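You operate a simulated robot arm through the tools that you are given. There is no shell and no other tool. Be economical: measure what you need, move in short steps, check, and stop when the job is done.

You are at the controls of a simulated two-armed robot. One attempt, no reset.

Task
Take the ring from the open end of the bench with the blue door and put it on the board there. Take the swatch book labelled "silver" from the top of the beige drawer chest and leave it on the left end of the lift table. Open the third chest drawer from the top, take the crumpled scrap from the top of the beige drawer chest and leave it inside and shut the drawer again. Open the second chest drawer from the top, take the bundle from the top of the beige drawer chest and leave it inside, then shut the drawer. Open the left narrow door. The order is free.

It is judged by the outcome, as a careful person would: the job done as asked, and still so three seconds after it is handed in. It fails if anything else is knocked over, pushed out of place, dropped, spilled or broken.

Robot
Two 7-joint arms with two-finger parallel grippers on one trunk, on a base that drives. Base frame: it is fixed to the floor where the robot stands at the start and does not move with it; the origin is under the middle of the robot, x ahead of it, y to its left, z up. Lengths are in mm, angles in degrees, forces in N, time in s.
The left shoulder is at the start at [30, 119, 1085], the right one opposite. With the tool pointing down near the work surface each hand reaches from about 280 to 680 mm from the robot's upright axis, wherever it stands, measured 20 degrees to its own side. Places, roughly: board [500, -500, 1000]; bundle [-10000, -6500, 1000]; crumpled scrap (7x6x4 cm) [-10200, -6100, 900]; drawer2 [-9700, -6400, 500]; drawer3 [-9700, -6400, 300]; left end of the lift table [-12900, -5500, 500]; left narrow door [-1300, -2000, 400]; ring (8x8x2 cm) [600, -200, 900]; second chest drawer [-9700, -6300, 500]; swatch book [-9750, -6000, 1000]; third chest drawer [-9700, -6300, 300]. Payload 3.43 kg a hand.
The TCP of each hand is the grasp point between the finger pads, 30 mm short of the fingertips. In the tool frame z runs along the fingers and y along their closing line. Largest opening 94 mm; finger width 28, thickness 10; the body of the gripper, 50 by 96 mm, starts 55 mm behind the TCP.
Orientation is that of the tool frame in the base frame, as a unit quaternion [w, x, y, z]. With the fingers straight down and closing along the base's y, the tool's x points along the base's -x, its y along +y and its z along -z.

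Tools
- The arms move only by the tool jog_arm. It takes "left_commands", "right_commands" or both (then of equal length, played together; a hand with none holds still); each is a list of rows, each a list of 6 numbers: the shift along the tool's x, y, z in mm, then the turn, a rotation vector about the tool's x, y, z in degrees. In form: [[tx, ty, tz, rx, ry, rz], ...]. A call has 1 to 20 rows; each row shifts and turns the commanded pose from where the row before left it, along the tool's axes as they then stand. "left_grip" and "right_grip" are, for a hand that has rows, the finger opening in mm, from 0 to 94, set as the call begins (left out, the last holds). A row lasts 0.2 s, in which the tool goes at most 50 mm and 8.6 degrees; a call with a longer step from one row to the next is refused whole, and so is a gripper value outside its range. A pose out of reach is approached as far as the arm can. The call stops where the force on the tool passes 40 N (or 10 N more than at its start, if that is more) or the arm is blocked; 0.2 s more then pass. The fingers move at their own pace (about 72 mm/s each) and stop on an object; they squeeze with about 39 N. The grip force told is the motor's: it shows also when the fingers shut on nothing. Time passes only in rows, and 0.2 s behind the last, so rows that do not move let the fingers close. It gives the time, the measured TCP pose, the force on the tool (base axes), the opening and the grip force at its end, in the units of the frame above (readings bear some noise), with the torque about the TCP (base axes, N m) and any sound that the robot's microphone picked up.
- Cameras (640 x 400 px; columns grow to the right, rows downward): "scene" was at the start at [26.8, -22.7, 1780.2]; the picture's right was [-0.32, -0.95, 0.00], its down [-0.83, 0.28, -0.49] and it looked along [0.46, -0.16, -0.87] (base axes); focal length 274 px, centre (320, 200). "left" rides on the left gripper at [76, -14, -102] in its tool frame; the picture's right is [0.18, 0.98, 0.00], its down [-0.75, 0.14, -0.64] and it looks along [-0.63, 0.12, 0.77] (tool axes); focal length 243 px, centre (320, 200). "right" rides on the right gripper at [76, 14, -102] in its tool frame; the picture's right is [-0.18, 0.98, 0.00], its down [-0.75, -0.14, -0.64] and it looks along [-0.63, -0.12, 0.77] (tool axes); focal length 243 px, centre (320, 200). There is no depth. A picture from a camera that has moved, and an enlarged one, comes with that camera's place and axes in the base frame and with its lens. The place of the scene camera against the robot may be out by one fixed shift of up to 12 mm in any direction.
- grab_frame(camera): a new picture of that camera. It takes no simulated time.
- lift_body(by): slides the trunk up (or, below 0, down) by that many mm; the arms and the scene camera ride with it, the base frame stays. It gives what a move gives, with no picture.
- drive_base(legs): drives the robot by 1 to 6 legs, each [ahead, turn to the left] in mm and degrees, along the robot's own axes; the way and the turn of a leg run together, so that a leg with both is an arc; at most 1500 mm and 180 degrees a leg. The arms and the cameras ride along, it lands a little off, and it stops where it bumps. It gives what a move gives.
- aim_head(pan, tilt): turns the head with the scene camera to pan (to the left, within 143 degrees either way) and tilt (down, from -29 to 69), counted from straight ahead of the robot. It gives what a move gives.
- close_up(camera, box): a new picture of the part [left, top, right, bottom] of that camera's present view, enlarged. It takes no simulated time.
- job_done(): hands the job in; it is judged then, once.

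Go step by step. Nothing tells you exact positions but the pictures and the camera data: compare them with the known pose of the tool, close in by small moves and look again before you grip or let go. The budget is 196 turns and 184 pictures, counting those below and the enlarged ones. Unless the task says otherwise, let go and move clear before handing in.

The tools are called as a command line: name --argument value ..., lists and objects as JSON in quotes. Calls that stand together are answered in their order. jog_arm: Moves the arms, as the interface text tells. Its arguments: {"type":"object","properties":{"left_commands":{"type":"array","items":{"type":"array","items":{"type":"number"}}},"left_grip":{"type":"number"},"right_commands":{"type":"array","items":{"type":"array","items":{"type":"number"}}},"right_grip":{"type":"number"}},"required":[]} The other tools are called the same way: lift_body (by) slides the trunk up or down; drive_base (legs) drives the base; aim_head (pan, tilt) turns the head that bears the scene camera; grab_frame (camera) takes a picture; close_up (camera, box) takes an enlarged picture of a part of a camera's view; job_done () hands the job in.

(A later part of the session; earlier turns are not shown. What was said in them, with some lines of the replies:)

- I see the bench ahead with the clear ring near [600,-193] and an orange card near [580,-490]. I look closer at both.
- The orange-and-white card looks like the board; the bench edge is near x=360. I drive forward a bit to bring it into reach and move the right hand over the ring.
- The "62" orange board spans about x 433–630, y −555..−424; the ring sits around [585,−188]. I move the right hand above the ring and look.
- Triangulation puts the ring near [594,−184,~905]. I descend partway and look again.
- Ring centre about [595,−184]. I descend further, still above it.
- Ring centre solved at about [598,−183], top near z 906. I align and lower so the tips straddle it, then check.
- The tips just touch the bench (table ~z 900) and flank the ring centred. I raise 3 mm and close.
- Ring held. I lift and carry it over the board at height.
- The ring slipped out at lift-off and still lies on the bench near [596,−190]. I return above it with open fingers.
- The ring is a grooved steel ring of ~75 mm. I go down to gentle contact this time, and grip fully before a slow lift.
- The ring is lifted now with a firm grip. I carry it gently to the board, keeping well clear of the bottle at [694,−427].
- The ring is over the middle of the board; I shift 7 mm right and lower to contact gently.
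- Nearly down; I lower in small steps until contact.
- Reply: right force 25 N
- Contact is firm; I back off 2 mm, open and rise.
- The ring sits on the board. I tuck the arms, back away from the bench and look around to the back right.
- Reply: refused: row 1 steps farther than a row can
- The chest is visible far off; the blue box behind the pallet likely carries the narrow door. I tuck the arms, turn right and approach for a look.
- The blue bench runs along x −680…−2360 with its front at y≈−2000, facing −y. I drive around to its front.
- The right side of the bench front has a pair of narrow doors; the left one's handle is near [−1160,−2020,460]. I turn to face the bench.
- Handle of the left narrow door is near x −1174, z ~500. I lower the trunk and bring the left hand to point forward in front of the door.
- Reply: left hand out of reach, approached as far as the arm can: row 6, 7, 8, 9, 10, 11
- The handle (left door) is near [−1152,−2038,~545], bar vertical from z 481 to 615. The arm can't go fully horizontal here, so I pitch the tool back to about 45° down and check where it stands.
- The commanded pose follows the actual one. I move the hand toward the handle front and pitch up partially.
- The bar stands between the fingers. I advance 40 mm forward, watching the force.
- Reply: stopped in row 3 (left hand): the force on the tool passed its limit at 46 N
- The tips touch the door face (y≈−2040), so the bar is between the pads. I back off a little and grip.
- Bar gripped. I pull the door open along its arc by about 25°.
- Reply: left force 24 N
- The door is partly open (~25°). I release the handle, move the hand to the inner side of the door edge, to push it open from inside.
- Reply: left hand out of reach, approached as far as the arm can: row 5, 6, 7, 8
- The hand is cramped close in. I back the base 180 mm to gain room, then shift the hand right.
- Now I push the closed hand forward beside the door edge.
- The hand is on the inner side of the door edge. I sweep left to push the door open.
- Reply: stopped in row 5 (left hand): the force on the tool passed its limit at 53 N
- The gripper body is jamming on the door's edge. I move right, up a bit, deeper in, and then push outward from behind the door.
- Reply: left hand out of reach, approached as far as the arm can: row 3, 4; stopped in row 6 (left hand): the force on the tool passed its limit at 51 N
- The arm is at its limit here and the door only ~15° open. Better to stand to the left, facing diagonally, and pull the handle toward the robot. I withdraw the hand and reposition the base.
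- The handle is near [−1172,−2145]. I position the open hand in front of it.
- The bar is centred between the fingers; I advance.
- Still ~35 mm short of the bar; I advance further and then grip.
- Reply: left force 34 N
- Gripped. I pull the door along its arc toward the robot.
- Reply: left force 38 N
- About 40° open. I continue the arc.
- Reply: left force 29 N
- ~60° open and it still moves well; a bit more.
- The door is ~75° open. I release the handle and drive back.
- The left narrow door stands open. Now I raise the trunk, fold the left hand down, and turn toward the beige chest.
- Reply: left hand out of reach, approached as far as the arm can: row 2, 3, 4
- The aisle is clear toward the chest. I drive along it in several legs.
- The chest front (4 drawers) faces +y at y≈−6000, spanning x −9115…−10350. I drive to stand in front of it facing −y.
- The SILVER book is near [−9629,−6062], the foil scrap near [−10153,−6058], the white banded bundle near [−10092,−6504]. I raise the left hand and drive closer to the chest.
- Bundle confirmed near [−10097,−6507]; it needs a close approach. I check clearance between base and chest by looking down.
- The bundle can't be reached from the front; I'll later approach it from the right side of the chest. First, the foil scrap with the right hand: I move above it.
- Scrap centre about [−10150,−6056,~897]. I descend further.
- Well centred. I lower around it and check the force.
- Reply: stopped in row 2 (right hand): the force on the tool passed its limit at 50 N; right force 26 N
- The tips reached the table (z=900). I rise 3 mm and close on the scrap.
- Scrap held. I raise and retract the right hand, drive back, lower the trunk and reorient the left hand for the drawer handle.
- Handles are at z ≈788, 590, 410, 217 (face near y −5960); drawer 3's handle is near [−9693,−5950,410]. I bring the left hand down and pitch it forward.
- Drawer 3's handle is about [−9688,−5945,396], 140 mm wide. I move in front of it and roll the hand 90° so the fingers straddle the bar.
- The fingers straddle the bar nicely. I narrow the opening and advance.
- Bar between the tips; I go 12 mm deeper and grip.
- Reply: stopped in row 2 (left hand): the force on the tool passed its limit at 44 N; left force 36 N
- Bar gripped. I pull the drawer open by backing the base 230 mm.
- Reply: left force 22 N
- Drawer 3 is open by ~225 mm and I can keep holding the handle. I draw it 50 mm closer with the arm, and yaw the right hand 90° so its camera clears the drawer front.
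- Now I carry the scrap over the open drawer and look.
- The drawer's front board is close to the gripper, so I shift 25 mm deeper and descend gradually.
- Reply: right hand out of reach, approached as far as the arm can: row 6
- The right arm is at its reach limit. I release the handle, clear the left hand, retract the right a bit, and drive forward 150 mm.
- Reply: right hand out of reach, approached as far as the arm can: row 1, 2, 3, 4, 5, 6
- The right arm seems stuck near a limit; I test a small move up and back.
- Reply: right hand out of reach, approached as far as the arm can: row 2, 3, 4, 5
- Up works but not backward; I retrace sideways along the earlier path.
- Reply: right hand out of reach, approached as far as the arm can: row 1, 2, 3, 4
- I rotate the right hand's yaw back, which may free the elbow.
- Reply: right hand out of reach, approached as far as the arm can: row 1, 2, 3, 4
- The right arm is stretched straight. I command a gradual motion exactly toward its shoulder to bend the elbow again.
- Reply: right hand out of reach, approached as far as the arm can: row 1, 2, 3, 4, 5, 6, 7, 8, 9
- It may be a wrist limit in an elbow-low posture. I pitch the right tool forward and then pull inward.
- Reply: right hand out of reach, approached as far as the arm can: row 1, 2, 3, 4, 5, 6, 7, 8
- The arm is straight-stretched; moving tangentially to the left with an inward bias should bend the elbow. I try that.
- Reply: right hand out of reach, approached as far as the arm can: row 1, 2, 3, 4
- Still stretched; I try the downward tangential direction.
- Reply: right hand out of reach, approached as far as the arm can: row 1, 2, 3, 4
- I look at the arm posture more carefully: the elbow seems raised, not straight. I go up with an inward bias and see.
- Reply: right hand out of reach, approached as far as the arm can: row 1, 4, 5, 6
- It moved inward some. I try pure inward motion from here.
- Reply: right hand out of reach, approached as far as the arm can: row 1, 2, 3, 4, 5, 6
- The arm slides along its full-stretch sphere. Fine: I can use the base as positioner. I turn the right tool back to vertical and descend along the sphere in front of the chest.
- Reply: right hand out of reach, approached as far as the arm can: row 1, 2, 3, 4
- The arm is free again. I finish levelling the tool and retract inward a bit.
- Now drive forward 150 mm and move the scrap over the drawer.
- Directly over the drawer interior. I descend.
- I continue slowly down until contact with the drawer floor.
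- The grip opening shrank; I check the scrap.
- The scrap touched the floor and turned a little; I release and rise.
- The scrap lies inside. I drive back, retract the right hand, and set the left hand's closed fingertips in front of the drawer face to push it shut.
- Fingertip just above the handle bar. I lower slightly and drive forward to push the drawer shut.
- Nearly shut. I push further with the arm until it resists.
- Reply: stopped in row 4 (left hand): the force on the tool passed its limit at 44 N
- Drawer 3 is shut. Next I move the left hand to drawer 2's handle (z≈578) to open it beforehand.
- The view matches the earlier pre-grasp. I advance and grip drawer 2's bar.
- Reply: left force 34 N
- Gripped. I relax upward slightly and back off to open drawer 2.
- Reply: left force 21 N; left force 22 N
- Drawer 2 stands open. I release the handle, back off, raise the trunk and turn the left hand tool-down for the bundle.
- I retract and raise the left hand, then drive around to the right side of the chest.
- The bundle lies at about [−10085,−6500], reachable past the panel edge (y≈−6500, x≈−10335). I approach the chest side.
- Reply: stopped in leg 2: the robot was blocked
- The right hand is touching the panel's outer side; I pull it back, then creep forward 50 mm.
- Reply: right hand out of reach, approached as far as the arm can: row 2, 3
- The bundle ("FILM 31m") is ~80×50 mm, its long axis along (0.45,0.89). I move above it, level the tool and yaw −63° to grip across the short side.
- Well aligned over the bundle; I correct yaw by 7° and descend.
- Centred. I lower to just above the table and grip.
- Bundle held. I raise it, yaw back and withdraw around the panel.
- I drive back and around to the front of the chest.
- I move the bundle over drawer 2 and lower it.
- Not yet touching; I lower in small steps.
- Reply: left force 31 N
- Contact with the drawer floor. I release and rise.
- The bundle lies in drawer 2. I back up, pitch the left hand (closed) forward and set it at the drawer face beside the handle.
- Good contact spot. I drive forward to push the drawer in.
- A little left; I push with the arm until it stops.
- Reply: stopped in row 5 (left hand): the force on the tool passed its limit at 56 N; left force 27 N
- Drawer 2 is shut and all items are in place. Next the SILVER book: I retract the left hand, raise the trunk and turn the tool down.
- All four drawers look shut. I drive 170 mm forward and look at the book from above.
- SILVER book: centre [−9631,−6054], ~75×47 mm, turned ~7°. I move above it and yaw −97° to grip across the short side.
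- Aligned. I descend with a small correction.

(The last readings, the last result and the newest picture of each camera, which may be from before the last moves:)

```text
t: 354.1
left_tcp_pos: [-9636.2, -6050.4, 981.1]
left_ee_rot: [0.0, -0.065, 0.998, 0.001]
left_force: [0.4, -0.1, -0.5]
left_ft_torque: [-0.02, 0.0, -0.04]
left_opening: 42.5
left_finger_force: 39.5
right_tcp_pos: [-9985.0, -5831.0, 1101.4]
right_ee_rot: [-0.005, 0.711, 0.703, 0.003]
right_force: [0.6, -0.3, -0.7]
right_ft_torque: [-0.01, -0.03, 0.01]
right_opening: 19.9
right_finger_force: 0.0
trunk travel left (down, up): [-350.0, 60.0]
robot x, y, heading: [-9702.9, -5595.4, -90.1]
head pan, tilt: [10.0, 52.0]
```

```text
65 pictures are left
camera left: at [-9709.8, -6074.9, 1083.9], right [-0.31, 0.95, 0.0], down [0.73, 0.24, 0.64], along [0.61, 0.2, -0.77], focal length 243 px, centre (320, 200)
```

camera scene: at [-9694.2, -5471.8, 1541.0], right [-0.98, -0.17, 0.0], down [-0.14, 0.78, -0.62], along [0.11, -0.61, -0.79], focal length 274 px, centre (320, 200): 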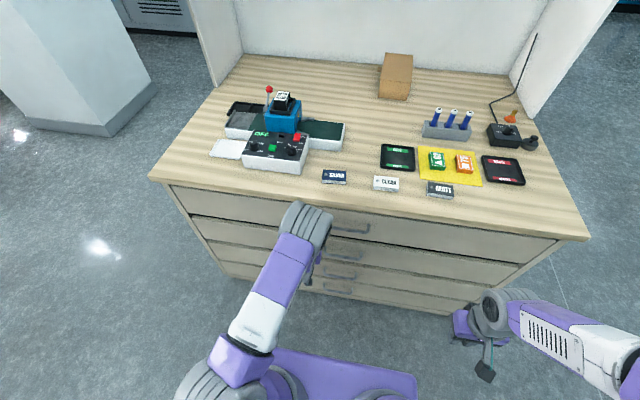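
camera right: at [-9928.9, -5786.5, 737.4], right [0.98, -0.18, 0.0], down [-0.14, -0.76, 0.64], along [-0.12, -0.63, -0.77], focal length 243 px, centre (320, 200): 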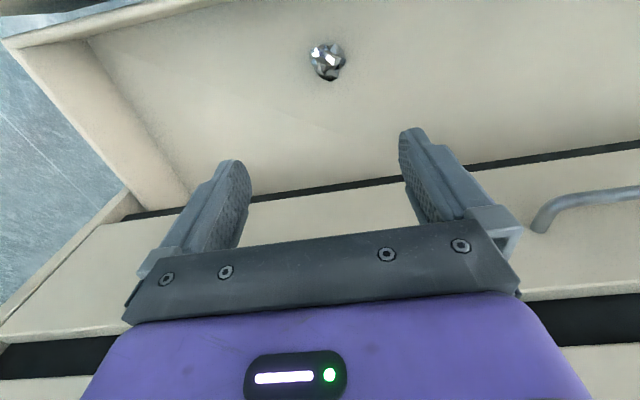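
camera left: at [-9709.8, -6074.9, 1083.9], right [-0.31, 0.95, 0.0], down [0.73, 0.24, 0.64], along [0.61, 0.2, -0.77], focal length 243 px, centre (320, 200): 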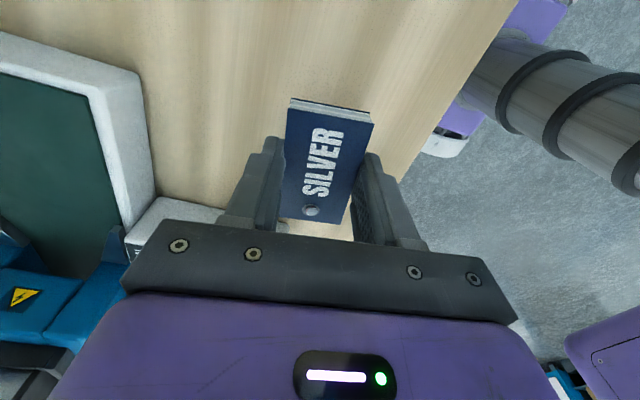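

Book held. I raise it, back off and look toward the lift table.

jog_arm --left_commands '[[0, 0, -25, 0, 0, 0], [0, 0, -30, 0, 0, 0], [0, 0, -30, 0, 0, 0], [0, 0, -20, 0, 0, 0], [0, 25, 0, 0, 0, 0], [0, 25, 0, 0, 0, 0], [0, 25, 0, 0, 0, 0], [0, 25, 0, 0, 0, 0]]'

drive_base --legs '[[-450, 0], [0, -80]]'

aim_head --pan 0 --tilt 22

grab_frame --camera "scene"

grab_frame --camera "left"

```text
t: 355.9
left_tcp_pos: [-9648.4, -5951.7, 1085.7]
left_ee_rot: [0.001, -0.064, 0.998, 0.001]
left_force: [-0.4, -0.1, -0.3]
left_ft_torque: [-0.02, -0.01, -0.01]
left_opening: 42.5
left_finger_force: 38.9
right_tcp_pos: [-9986.1, -5829.3, 1101.2]
right_ee_rot: [-0.005, 0.71, 0.704, 0.003]
right_force: [-0.3, 0.6, 0.2]
right_ft_torque: [-0.01, 0.0, -0.03]
right_opening: 19.8
right_finger_force: 0.0
trunk travel left (down, up): [-350.0, 60.0]
robot x, y, heading: [-9700.0, -5594.6, -90.0]
head pan, tilt: [10.0, 52.0]
```

```text
t: 361.9
left_tcp_pos: [-10038.1, -5269.5, 1084.0]
left_ee_rot: [0.001, 0.577, 0.816, 0.002]
left_force: [0.4, 0.0, -0.4]
left_ft_torque: [-0.01, 0.01, 0.0]
left_opening: 42.8
left_finger_force: 38.7
right_tcp_pos: [-9990.9, -4915.7, 1100.9]
right_ee_rot: [-0.001, 0.995, 0.1, 0.006]
right_force: [0.2, 0.6, 0.9]
right_ft_torque: [0.0, 0.0, -0.03]
right_opening: 20.1
right_finger_force: 0.1
trunk travel left (down, up): [-350.0, 60.0]
robot x, y, heading: [-9700.7, -5144.7, -168.1]
head pan, tilt: [10.0, 52.0]
```

```text
t: 362.9
left_tcp_pos: [-10037.5, -5268.9, 1084.7]
left_ee_rot: [0.002, 0.578, 0.816, 0.001]
left_force: [0.3, -0.2, -0.6]
left_ft_torque: [-0.05, 0.03, -0.03]
left_opening: 42.8
left_finger_force: 38.8
right_tcp_pos: [-9989.8, -4915.9, 1100.6]
right_ee_rot: [-0.002, 0.995, 0.1, 0.006]
right_force: [0.2, 0.1, 1.3]
right_ft_torque: [0.02, -0.03, 0.04]
right_opening: 20.0
right_finger_force: 0.1
trunk travel left (down, up): [-350.0, 60.0]
robot x, y, heading: [-9700.9, -5144.1, -167.9]
head pan, tilt: [0.0, 22.0]
```

```text
64 pictures are left
camera scene: at [-9767.4, -5158.6, 1835.8], right [-0.21, 0.98, 0.0], down [0.37, 0.08, -0.93], along [-0.91, -0.19, -0.38], focal length 274 px, centre (320, 200)
```

scene: 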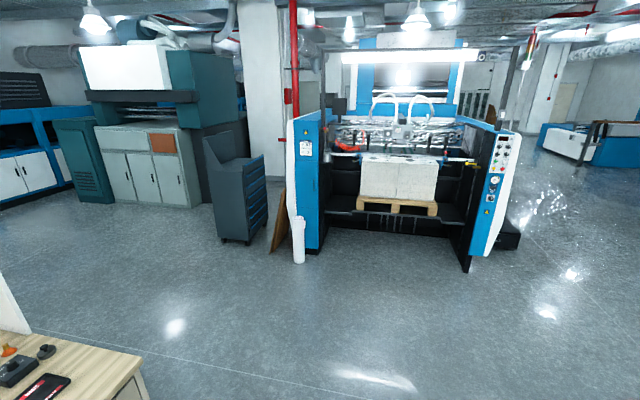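

```text
63 pictures are left
camera left: at [-10076.6, -5202.8, 1187.8], right [0.87, 0.5, 0.0], down [0.38, -0.66, 0.64], along [0.32, -0.56, -0.77], focal length 243 px, centre (320, 200)
```

left: 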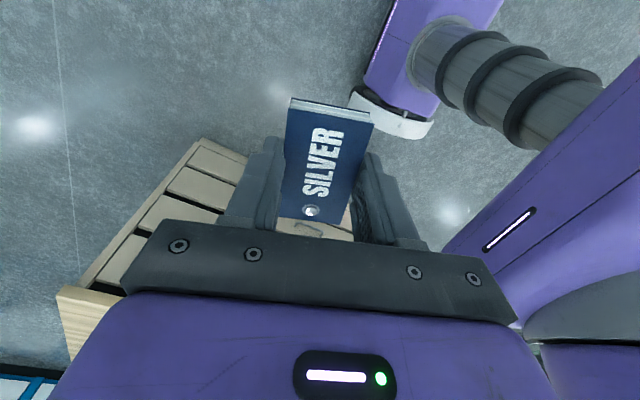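

The lift table is the black platform in the press ahead, carrying a pallet; its left end is free. I drive closer.

drive_base --legs '[[0, -7], [900, 0], [850, 0], [0, -5]]'

aim_head --pan 5 --tilt 35

grab_frame --camera "scene"

```text
t: 372.9
left_tcp_pos: [-11809.4, -5410.9, 1085.0]
left_ee_rot: [0.001, 0.645, 0.764, 0.001]
left_force: [0.2, 0.1, 0.0]
left_ft_torque: [0.0, -0.01, 0.0]
left_opening: 42.8
left_finger_force: 39.1
right_tcp_pos: [-11700.6, -5068.3, 1101.2]
right_ee_rot: [-0.001, 1.0, 0.015, 0.006]
right_force: [0.0, 0.0, -0.2]
right_ft_torque: [0.05, 0.0, 0.03]
right_opening: 20.0
right_finger_force: 0.1
trunk travel left (down, up): [-350.0, 60.0]
robot x, y, heading: [-11457.5, -5346.6, -178.0]
head pan, tilt: [0.0, 22.0]
```

```text
t: 373.6
left_tcp_pos: [-11809.4, -5409.6, 1083.8]
left_ee_rot: [0.002, 0.645, 0.765, 0.001]
left_force: [0.3, -0.3, -0.5]
left_ft_torque: [0.03, 0.01, 0.01]
left_opening: 43.0
left_finger_force: 38.9
right_tcp_pos: [-11701.0, -5069.0, 1100.7]
right_ee_rot: [-0.001, 1.0, 0.015, 0.006]
right_force: [0.0, 0.3, 1.1]
right_ft_torque: [0.02, 0.01, 0.0]
right_opening: 20.1
right_finger_force: 0.0
trunk travel left (down, up): [-350.0, 60.0]
robot x, y, heading: [-11455.9, -5344.3, -177.8]
head pan, tilt: [5.0, 35.0]
```

```text
62 pictures are left
camera scene: at [-11517.3, -5354.4, 1815.3], right [-0.12, 0.99, 0.0], down [0.57, 0.07, -0.82], along [-0.81, -0.1, -0.57], focal length 274 px, centre (320, 200)
```

scene: 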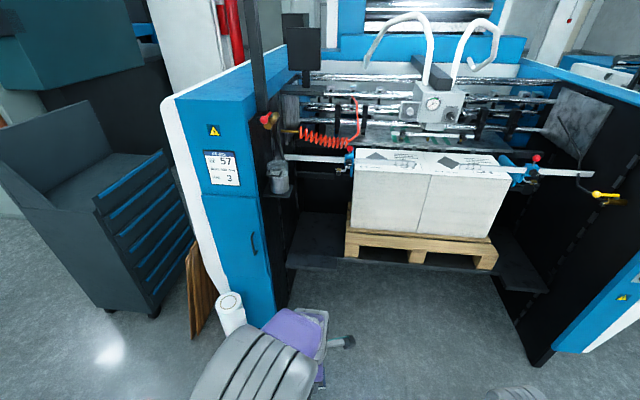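

The free left end of the lift table is around x −12655…−13200, y −5735…−5340, z≈500. I approach further and inspect what hangs above it.

drive_base --legs '[[0, -2], [480, 0]]'

aim_head --pan 12 --tilt 48

grab_frame --camera "scene"

grab_frame --camera "right"

```text
t: 376.8
left_tcp_pos: [-12283.3, -5405.6, 1083.6]
left_ee_rot: [0.002, 0.654, 0.757, 0.0]
left_force: [-0.1, 0.3, -0.2]
left_ft_torque: [0.0, -0.02, -0.02]
left_opening: 43.0
left_finger_force: 38.5
right_tcp_pos: [-12167.5, -5066.2, 1101.1]
right_ee_rot: [0.0, 1.0, 0.003, 0.006]
right_force: [0.9, 0.0, -0.7]
right_ft_torque: [0.0, -0.01, 0.0]
right_opening: 20.1
right_finger_force: 0.1
trunk travel left (down, up): [-350.0, 60.0]
robot x, y, heading: [-11927.4, -5347.3, -179.1]
head pan, tilt: [5.0, 35.0]
```

```text
t: 377.6
left_tcp_pos: [-12283.2, -5405.1, 1083.6]
left_ee_rot: [0.002, 0.654, 0.756, 0.001]
left_force: [0.2, -0.7, -0.9]
left_ft_torque: [-0.02, -0.03, 0.01]
left_opening: 42.6
left_finger_force: 38.8
right_tcp_pos: [-12167.8, -5066.3, 1101.0]
right_ee_rot: [0.0, 1.0, 0.004, 0.007]
right_force: [0.3, -0.3, 0.4]
right_ft_torque: [0.01, 0.0, 0.0]
right_opening: 19.7
right_finger_force: 0.0
trunk travel left (down, up): [-350.0, 60.0]
robot x, y, heading: [-11929.8, -5347.6, -179.1]
head pan, tilt: [12.0, 48.0]
```

```text
61 pictures are left
camera scene: at [-11979.9, -5365.4, 1796.3], right [-0.22, 0.98, 0.0], down [0.72, 0.16, -0.67], along [-0.65, -0.15, -0.74], focal length 274 px, centre (320, 200)
```

scene: 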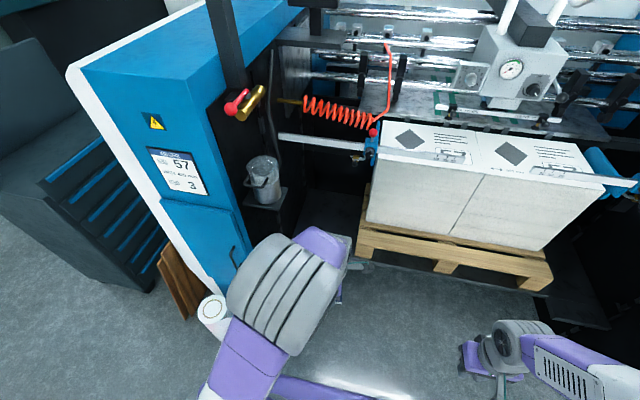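

```text
60 pictures are left
camera right: at [-12093.1, -5081.5, 1206.3], right [-0.18, -0.98, 0.0], down [-0.76, 0.13, 0.63], along [-0.62, 0.12, -0.77], focal length 243 px, centre (320, 200)
```

right: 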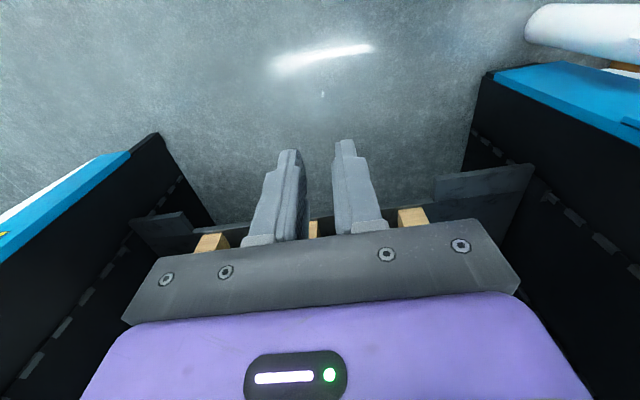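

The bar above is far back and high (x≈−12811, z≈1175); a bucket hangs at about [−12547,−5675,1200]. I lower the trunk and then drive 220 mm closer.

lift_body --by -330

drive_base --legs '[[0, -0.9], [220, 0]]'

aim_head --pan 12 --tilt 48

grab_frame --camera "scene"

grab_frame --camera "left"

```text
t: 380.8
left_tcp_pos: [-12282.7, -5405.3, 753.3]
left_ee_rot: [0.002, 0.653, 0.757, 0.001]
left_force: [0.6, 0.4, -1.3]
left_ft_torque: [0.01, -0.01, 0.02]
left_opening: 42.6
left_finger_force: 39.4
right_tcp_pos: [-12168.5, -5068.3, 772.4]
right_ee_rot: [-0.001, 1.0, 0.003, 0.006]
right_force: [-0.1, 0.1, 0.4]
right_ft_torque: [0.0, 0.02, -0.01]
right_opening: 19.9
right_finger_force: 0.2
trunk travel left (down, up): [-20.0, 390.0]
robot x, y, heading: [-11926.2, -5349.2, -179.2]
head pan, tilt: [12.0, 48.0]
```

```text
t: 382.8
left_tcp_pos: [-12503.0, -5399.8, 753.6]
left_ee_rot: [0.002, 0.66, 0.751, 0.001]
left_force: [-0.5, 0.5, 0.0]
left_ft_torque: [0.03, -0.02, 0.02]
left_opening: 42.7
left_finger_force: 38.7
right_tcp_pos: [-12382.3, -5062.6, 769.5]
right_ee_rot: [-0.001, 1.0, -0.005, 0.007]
right_force: [-0.6, 0.5, -0.3]
right_ft_torque: [0.04, 0.03, 0.0]
right_opening: 20.1
right_finger_force: 0.0
trunk travel left (down, up): [-20.0, 390.0]
robot x, y, heading: [-12146.5, -5344.6, 179.7]
head pan, tilt: [12.0, 48.0]
```

```text
t: 383.4
left_tcp_pos: [-12503.3, -5398.7, 754.7]
left_ee_rot: [0.002, 0.661, 0.751, 0.001]
left_force: [-1.2, 0.3, -0.7]
left_ft_torque: [-0.07, 0.0, 0.0]
left_opening: 42.8
left_finger_force: 39.2
right_tcp_pos: [-12381.5, -5062.2, 771.3]
right_ee_rot: [-0.002, 1.0, -0.006, 0.006]
right_force: [0.0, 0.9, -0.2]
right_ft_torque: [0.02, 0.01, -0.03]
right_opening: 20.1
right_finger_force: 0.0
trunk travel left (down, up): [-20.0, 390.0]
robot x, y, heading: [-12146.6, -5347.2, 179.6]
head pan, tilt: [12.0, 48.0]
```

```text
59 pictures are left
camera scene: at [-12199.1, -5364.1, 1466.3], right [-0.2, 0.98, 0.0], down [0.73, 0.15, -0.67], along [-0.66, -0.14, -0.74], focal length 274 px, centre (320, 200)
```

scene: 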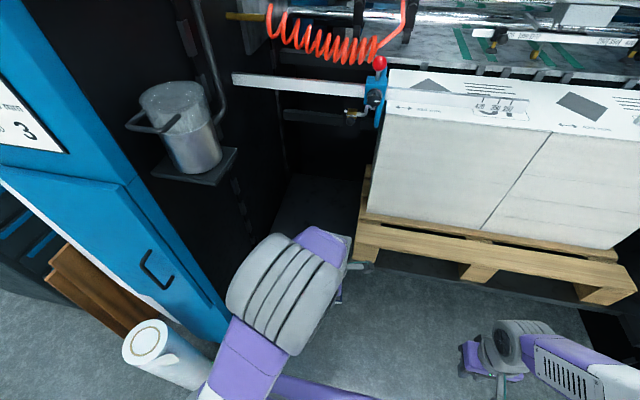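

```text
58 pictures are left
camera left: at [-12526.6, -5324.8, 857.8], right [0.95, 0.31, 0.0], down [0.23, -0.73, 0.64], along [0.2, -0.61, -0.77], focal length 243 px, centre (320, 200)
```

left: 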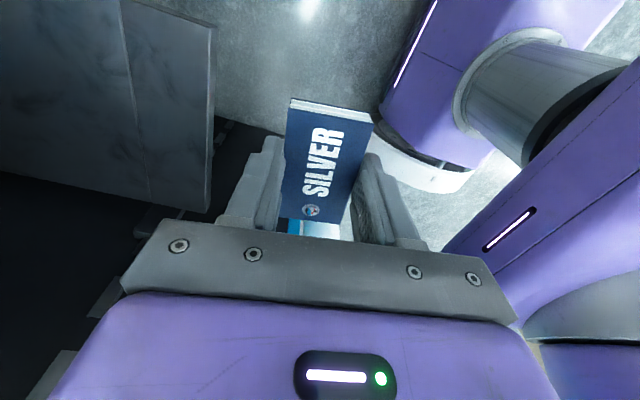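

The plate's left end is seen: front edge x≈−12636, y −5388…−5706. I move the book above [−12705,−5545].

jog_arm --left_commands '[[-20, -36.5, 0, 0, 0, 0], [-20, -36.5, 0, 0, 0, 0], [-20, -36.5, 0, 0, 0, 0], [-20, -36.5, 0, 0, 0, 0], [-20, -36.5, 0, 0, 0, 0], [-20, -36.5, 0, 0, 0, 0]]'

grab_frame --camera "left"

grab_frame --camera "scene"

```text
t: 384.8
left_tcp_pos: [-12704.6, -5546.4, 755.0]
left_ee_rot: [0.001, 0.661, 0.751, 0.002]
left_force: [0.1, -0.7, -0.6]
left_ft_torque: [-0.02, -0.01, -0.02]
left_opening: 43.0
left_finger_force: 39.2
right_tcp_pos: [-12383.1, -5061.4, 771.6]
right_ee_rot: [0.0, 1.0, -0.005, 0.006]
right_force: [-0.4, 0.8, 0.4]
right_ft_torque: [0.04, 0.0, -0.03]
right_opening: 19.6
right_finger_force: 0.0
trunk travel left (down, up): [-20.0, 390.0]
robot x, y, heading: [-12143.9, -5348.2, 180.1]
head pan, tilt: [12.0, 48.0]
```

```text
57 pictures are left
camera left: at [-12727.8, -5471.4, 859.5], right [0.95, 0.31, 0.0], down [0.23, -0.73, 0.64], along [0.2, -0.61, -0.77], focal length 243 px, centre (320, 200)
```

left: 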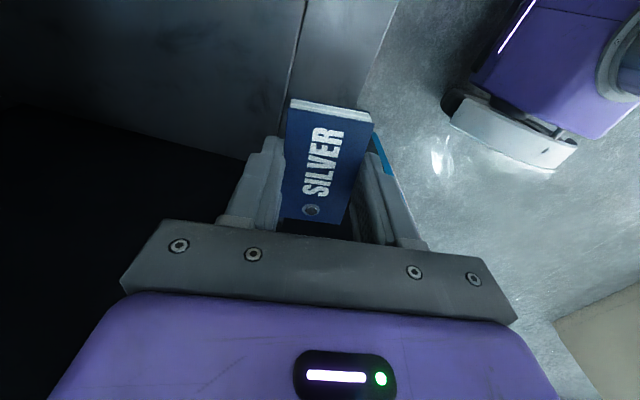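

```text
56 pictures are left
camera scene: at [-12199.6, -5364.5, 1466.2], right [-0.2, 0.98, 0.0], down [0.73, 0.15, -0.67], along [-0.65, -0.14, -0.74], focal length 274 px, centre (320, 200)
```

scene: 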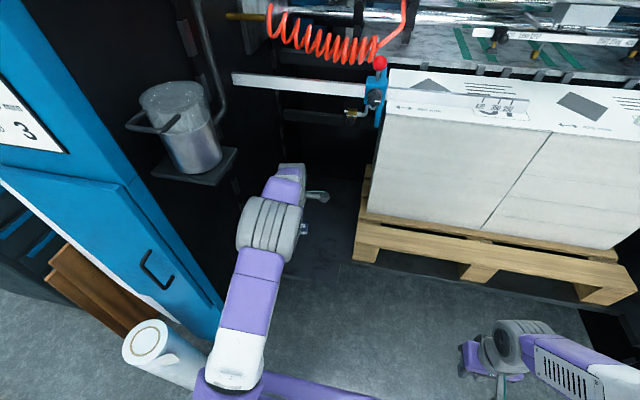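

I check whether the front strip of the plate is flat, with a close-up.

close_up --camera "left" --box '[160, 0, 440, 175]'

close_up --camera "scene" --box '[220, 140, 420, 280]'

```text
2.29 times, centred on (300, 88) of left
camera zoom: at [-12727.8, -5471.4, 859.5], right [0.95, 0.31, 0.0], down [0.23, -0.73, 0.64], along [0.2, -0.61, -0.77], focal length 555 px, centre (366, 457)
```

zoom: 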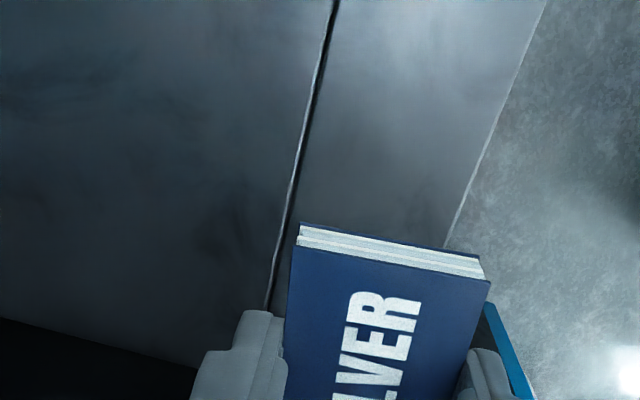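

```text
2.86 times, centred on (320, 210) of scene
camera zoom: at [-12199.6, -5364.5, 1466.2], right [-0.2, 0.98, 0.0], down [0.73, 0.15, -0.67], along [-0.65, -0.14, -0.74], focal length 782 px, centre (320, 171)
```

zoom: 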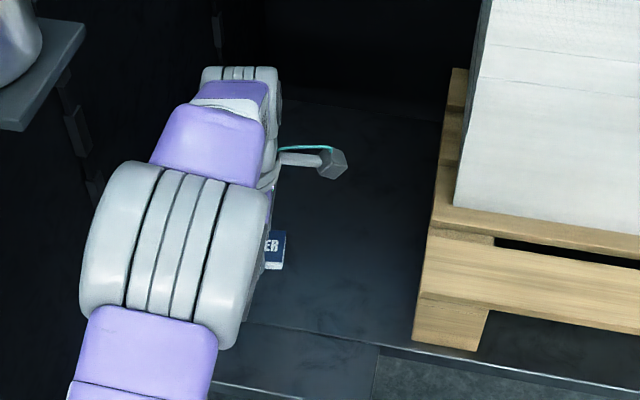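

The front strip is ~30 mm lower than the main plate (seam at x≈−12740). I'll place the book on the main plate, so I drive 95 mm further and look.

drive_base --legs '[[95, 0]]'

jog_arm --left_commands '[[0, -15, 30, 0, 0, 0], [0, -15, 40, 0, 0, 0], [0, 0, 40, 0, 0, 0]]'

grab_frame --camera "left"

grab_frame --camera "scene"

```text
t: 386.0
left_tcp_pos: [-12799.1, -5542.3, 756.2]
left_ee_rot: [0.001, 0.66, 0.751, 0.001]
left_force: [0.6, -0.2, -0.2]
left_ft_torque: [0.01, 0.0, 0.0]
left_opening: 42.9
left_finger_force: 38.8
right_tcp_pos: [-12477.3, -5060.2, 771.2]
right_ee_rot: [0.0, 1.0, -0.006, 0.006]
right_force: [0.9, 0.5, 0.3]
right_ft_torque: [-0.01, -0.02, 0.01]
right_opening: 19.9
right_finger_force: 0.0
trunk travel left (down, up): [-20.0, 390.0]
robot x, y, heading: [-12242.6, -5350.4, 179.7]
head pan, tilt: [12.0, 48.0]
```

```text
t: 386.8
left_tcp_pos: [-12830.5, -5546.9, 644.9]
left_ee_rot: [0.002, 0.66, 0.751, 0.002]
left_force: [0.1, -0.5, -0.4]
left_ft_torque: [0.03, -0.01, 0.0]
left_opening: 43.0
left_finger_force: 39.3
right_tcp_pos: [-12476.6, -5061.3, 771.0]
right_ee_rot: [-0.001, 1.0, -0.006, 0.006]
right_force: [-0.4, 0.2, 0.1]
right_ft_torque: [0.0, -0.02, -0.02]
right_opening: 19.7
right_finger_force: 0.0
trunk travel left (down, up): [-20.0, 390.0]
robot x, y, heading: [-12244.4, -5342.5, 179.6]
head pan, tilt: [12.0, 48.0]
```

```text
53 pictures are left
camera left: at [-12854.4, -5474.0, 748.0], right [0.95, 0.31, 0.0], down [0.23, -0.73, 0.64], along [0.2, -0.61, -0.77], focal length 243 px, centre (320, 200)
```

left: 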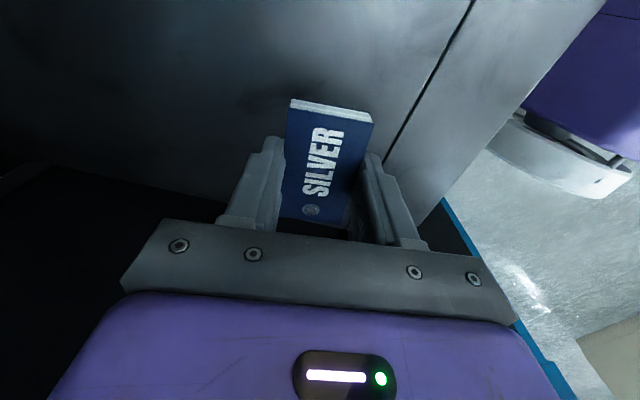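

```text
52 pictures are left
camera scene: at [-12295.1, -5363.8, 1466.2], right [-0.2, 0.98, 0.0], down [0.73, 0.15, -0.67], along [-0.66, -0.14, -0.74], focal length 274 px, centre (320, 200)
```

scene: 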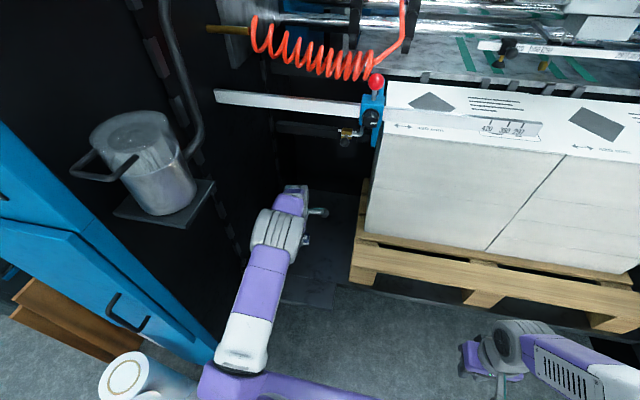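

The book is well over the main plate. I descend slowly to contact.

jog_arm --left_commands '[[0, 0, 25, 0, 0, 0], [0, 0, 20, 0, 0, 0], [0, 0, 15, 0, 0, 0], [0, 0, 8, 0, 0, 0]]'

grab_frame --camera "left"

```text
t: 387.8
left_tcp_pos: [-12828.2, -5547.9, 576.9]
left_ee_rot: [0.002, 0.662, 0.749, 0.001]
left_force: [-0.5, 0.4, -0.6]
left_ft_torque: [0.01, -0.02, 0.0]
left_opening: 42.9
left_finger_force: 39.5
right_tcp_pos: [-12476.9, -5062.0, 770.9]
right_ee_rot: [-0.001, 1.0, -0.006, 0.006]
right_force: [0.2, 0.2, 0.2]
right_ft_torque: [-0.02, 0.0, -0.01]
right_opening: 19.8
right_finger_force: 0.1
trunk travel left (down, up): [-20.0, 390.0]
robot x, y, heading: [-12239.5, -5344.1, 179.8]
head pan, tilt: [12.0, 48.0]
```

```text
51 pictures are left
camera left: at [-12852.3, -5473.6, 681.6], right [0.95, 0.31, 0.0], down [0.23, -0.73, 0.64], along [0.2, -0.61, -0.77], focal length 243 px, centre (320, 200)
```

left: 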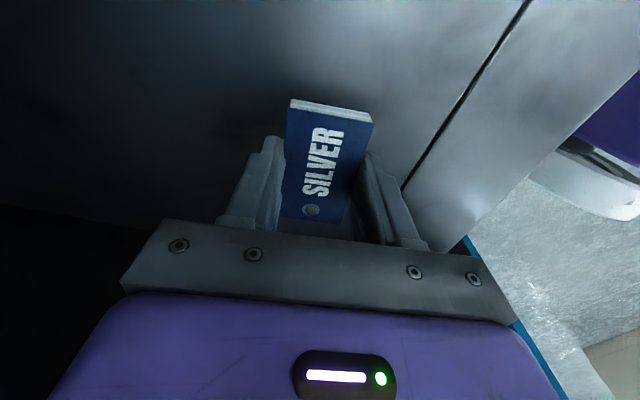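

jog_arm --left_commands '[[0, 0, 6, 0, 0, 0], [0, 0, 6, 0, 0, 0], [0, 0, 6, 0, 0, 0]]'

jog_arm --left_commands '[[0, 0, 5, 0, 0, 0], [0, 0, 5, 0, 0, 0], [0, 0, 4, 0, 0, 0]]'

grab_frame --camera "left"

```text
t: 388.6
left_tcp_pos: [-12827.1, -5546.9, 560.2]
left_ee_rot: [0.002, 0.661, 0.751, 0.0]
left_force: [0.0, 0.7, -0.7]
left_ft_torque: [-0.02, -0.03, 0.01]
left_opening: 42.5
left_finger_force: 39.1
right_tcp_pos: [-12477.6, -5062.0, 770.4]
right_ee_rot: [-0.001, 1.0, -0.006, 0.007]
right_force: [0.2, -0.2, -0.9]
right_ft_torque: [0.01, -0.04, -0.02]
right_opening: 20.0
right_finger_force: 0.0
trunk travel left (down, up): [-20.0, 390.0]
robot x, y, heading: [-12243.4, -5350.0, 179.4]
head pan, tilt: [12.0, 48.0]
```

```text
t: 389.4
left_tcp_pos: [-12828.4, -5546.5, 546.0]
left_ee_rot: [0.001, 0.661, 0.75, 0.002]
left_force: [0.1, -0.3, -0.3]
left_ft_torque: [-0.01, -0.03, -0.02]
left_opening: 42.8
left_finger_force: 39.1
right_tcp_pos: [-12477.0, -5061.0, 770.7]
right_ee_rot: [0.0, 1.0, -0.006, 0.007]
right_force: [0.2, -0.2, 0.3]
right_ft_torque: [0.0, -0.02, 0.02]
right_opening: 19.9
right_finger_force: 0.1
trunk travel left (down, up): [-20.0, 390.0]
robot x, y, heading: [-12244.0, -5343.2, 180.0]
head pan, tilt: [12.0, 48.0]
```

```text
50 pictures are left
camera left: at [-12852.3, -5473.0, 649.0], right [0.95, 0.31, 0.0], down [0.23, -0.73, 0.64], along [0.2, -0.61, -0.77], focal length 243 px, centre (320, 200)
```

left: 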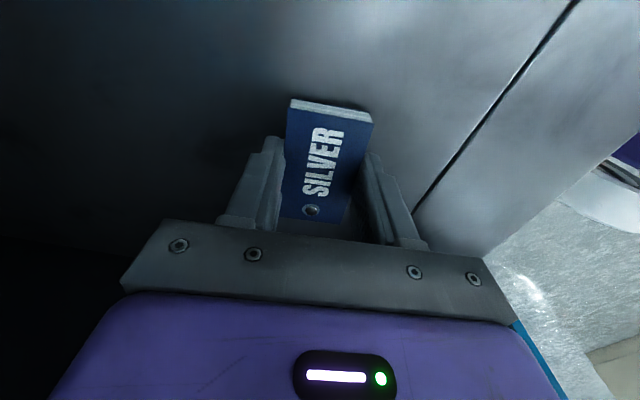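

jog_arm --left_commands '[[0, 0, 4, 0, 0, 0], [0, 0, 4, 0, 0, 0], [0, 0, 3, 0, 0, 0]]'

jog_arm --left_commands '[[0, 0, 3, 0, 0, 0], [0, 0, 3, 0, 0, 0]]'

```text
t: 390.2
left_tcp_pos: [-12829.4, -5548.2, 537.0]
left_ee_rot: [0.001, 0.661, 0.75, 0.0]
left_force: [1.5, -0.3, 8.1]
left_ft_torque: [-0.08, 0.0, 0.0]
left_opening: 42.8
left_finger_force: 39.3
right_tcp_pos: [-12476.3, -5060.7, 771.6]
right_ee_rot: [-0.001, 1.0, -0.006, 0.006]
right_force: [1.0, -0.5, -0.1]
right_ft_torque: [-0.04, 0.01, -0.01]
right_opening: 20.0
right_finger_force: 0.1
trunk travel left (down, up): [-20.0, 390.0]
robot x, y, heading: [-12242.5, -5344.8, 180.0]
head pan, tilt: [12.0, 48.0]
```

```text
t: 390.9
left_tcp_pos: [-12831.9, -5546.9, 535.4]
left_ee_rot: [-0.001, 0.662, 0.75, -0.001]
left_force: [2.5, -0.8, 12.9]
left_ft_torque: [-0.05, -0.16, 0.06]
left_opening: 43.0
left_finger_force: 38.7
right_tcp_pos: [-12475.6, -5060.7, 770.2]
right_ee_rot: [-0.001, 1.0, -0.006, 0.005]
right_force: [0.1, 0.0, 0.1]
right_ft_torque: [0.02, -0.01, 0.05]
right_opening: 19.8
right_finger_force: 0.1
trunk travel left (down, up): [-20.0, 390.0]
robot x, y, heading: [-12242.3, -5345.0, 179.8]
head pan, tilt: [12.0, 48.0]
stopped in row 2 (left hand): the force on the tool passed its limit at 40 N (the readings are from after the stop); the commanded pose is now the measured one
```

Contact with the plate. I release the book and rise.

jog_arm --left_commands '[[0, 0, -1.5, 0, 0, 0], [0, 0, 0, 0, 0, 0], [0, 0, 0, 0, 0, 0]]' --left_grip 80

jog_arm --left_commands '[[0, 0, -15, 0, 0, 0], [0, 0, -30, 0, 0, 0], [0, 0, -40, 0, 0, 0], [0, 0, -40, 0, 0, 0], [0, 0, -40, 0, 0, 0]]'

grab_frame --camera "left"

```text
t: 391.6
left_tcp_pos: [-12831.3, -5547.7, 534.5]
left_ee_rot: [-0.001, 0.661, 0.75, -0.002]
left_force: [-9.2, -1.6, 13.2]
left_ft_torque: [0.15, -0.27, 0.11]
left_opening: 74.7
left_finger_force: 0.0
right_tcp_pos: [-12475.9, -5061.4, 771.5]
right_ee_rot: [-0.001, 1.0, -0.006, 0.007]
right_force: [0.5, 0.7, 0.6]
right_ft_torque: [0.03, 0.01, 0.0]
right_opening: 20.1
right_finger_force: 0.0
trunk travel left (down, up): [-20.0, 390.0]
robot x, y, heading: [-12245.1, -5345.9, 179.8]
head pan, tilt: [12.0, 48.0]
```

```text
t: 392.9
left_tcp_pos: [-12828.1, -5545.7, 702.4]
left_ee_rot: [0.0, 0.66, 0.751, 0.0]
left_force: [0.9, -0.3, 0.0]
left_ft_torque: [0.01, 0.0, 0.02]
left_opening: 80.2
left_finger_force: 0.0
right_tcp_pos: [-12476.2, -5060.7, 771.2]
right_ee_rot: [-0.001, 1.0, -0.006, 0.007]
right_force: [-1.3, 0.0, -1.0]
right_ft_torque: [0.0, 0.0, 0.01]
right_opening: 19.9
right_finger_force: 0.0
trunk travel left (down, up): [-20.0, 390.0]
robot x, y, heading: [-12244.4, -5346.9, 179.3]
head pan, tilt: [12.0, 48.0]
```

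```text
49 pictures are left
camera left: at [-12851.6, -5472.0, 805.0], right [0.95, 0.31, 0.0], down [0.23, -0.73, 0.64], along [0.2, -0.61, -0.77], focal length 243 px, centre (320, 200)
```

left: 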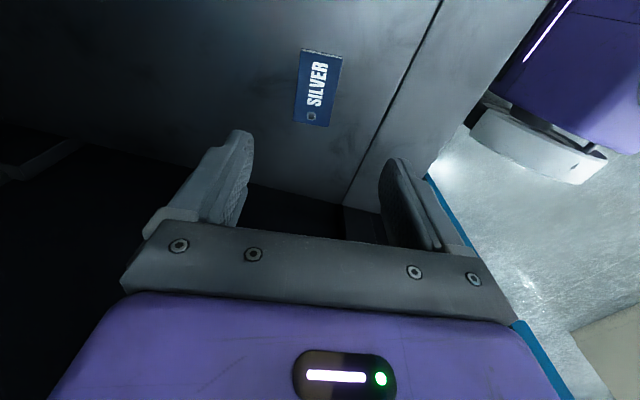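

The book rests on the left end of the lift table. I drive straight back and take a last look.

drive_base --legs '[[-700, 0]]'

grab_frame --camera "scene"

aim_head --pan 110 --tilt 25

grab_frame --camera "scene"

```text
t: 396.7
left_tcp_pos: [-12127.6, -5549.5, 700.6]
left_ee_rot: [0.0, 0.661, 0.751, 0.0]
left_force: [0.2, -0.4, -0.2]
left_ft_torque: [0.04, 0.0, -0.02]
left_opening: 79.9
left_finger_force: 0.1
right_tcp_pos: [-11775.4, -5063.9, 770.5]
right_ee_rot: [-0.001, 1.0, -0.006, 0.007]
right_force: [0.0, -0.4, 0.2]
right_ft_torque: [-0.01, 0.01, -0.03]
right_opening: 19.8
right_finger_force: 0.0
trunk travel left (down, up): [-20.0, 390.0]
robot x, y, heading: [-11536.7, -5351.5, 179.8]
head pan, tilt: [12.0, 48.0]
```

```text
48 pictures are left
camera scene: at [-11593.4, -5366.9, 1466.3], right [-0.2, 0.98, 0.0], down [0.73, 0.15, -0.67], along [-0.66, -0.14, -0.74], focal length 274 px, centre (320, 200)
```

scene: 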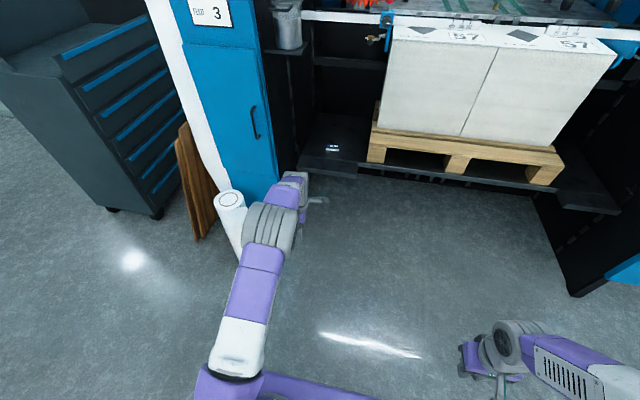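

```text
t: 398.4
left_tcp_pos: [-12127.7, -5549.0, 701.2]
left_ee_rot: [0.0, 0.661, 0.75, 0.0]
left_force: [0.2, -0.3, 0.8]
left_ft_torque: [0.02, -0.02, -0.01]
left_opening: 79.8
left_finger_force: 0.0
right_tcp_pos: [-11775.5, -5064.4, 772.1]
right_ee_rot: [-0.001, 1.0, -0.006, 0.006]
right_force: [0.2, 0.0, 0.3]
right_ft_torque: [-0.02, 0.04, -0.01]
right_opening: 20.3
right_finger_force: 0.1
trunk travel left (down, up): [-20.0, 390.0]
robot x, y, heading: [-11539.0, -5348.5, 179.6]
head pan, tilt: [110.0, 25.0]
```

```text
47 pictures are left
camera scene: at [-11485.5, -5437.7, 1501.0], right [-0.94, -0.34, 0.0], down [-0.14, 0.4, -0.91], along [0.31, -0.85, -0.42], focal length 274 px, centre (320, 200)
```

scene: 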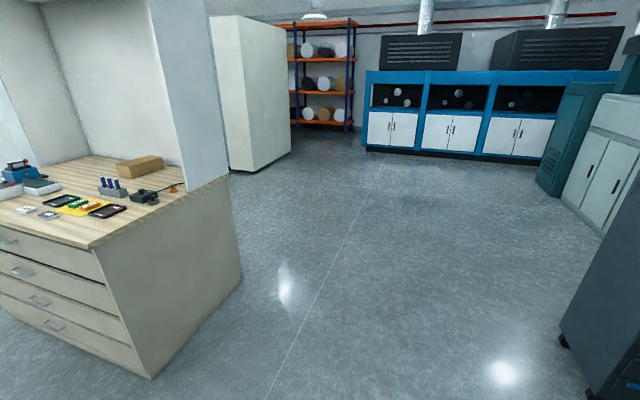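

The book is in place on the plate and the chest looks tidy. One close-up to confirm the drawers are flush.

close_up --camera "scene" --box '[0, 200, 200, 390]'

```text
2.11 times, centred on (100, 295) of scene
camera zoom: at [-11485.5, -5437.7, 1501.0], right [-0.94, -0.34, 0.0], down [-0.14, 0.4, -0.91], along [0.31, -0.85, -0.42], focal length 576 px, centre (783, 0)
```

zoom: 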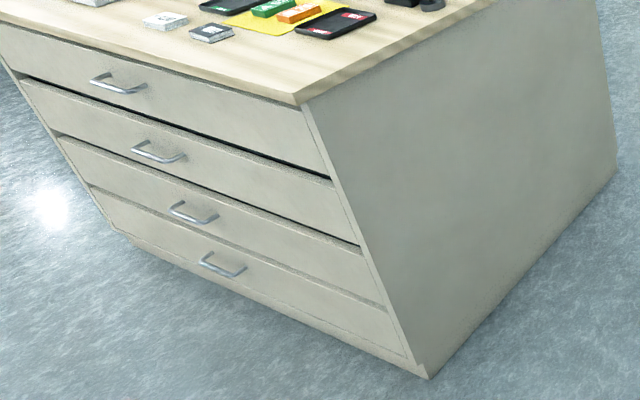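

All the drawers are flush and both hands are empty and clear, so I hand the job in.

job_done

```text
The job is handed in.
```

I did all five parts and handed the job in; no result has come back yet.

- **Ring:** it is on the orange board on the bench with the blue door. It slipped out of the gripper on the first try without moving noticeably, and the second try held.
- **Swatch book:** the "silver" book lies on the left end of the lift table.
- **Crumpled scrap:** it is in the third drawer, which is shut again.
- **Bundle:** I took this to be the white "FILM 31m" pack. It is in the second drawer, which is shut again.
- **Door:** the left narrow door is open about 75°. I took this to be the left of the paired doors on the blue bench.

While I was reaching for the bundle, the right hand lightly touched the outside of the chest's side panel. In my last pictures I saw nothing moved or knocked over.
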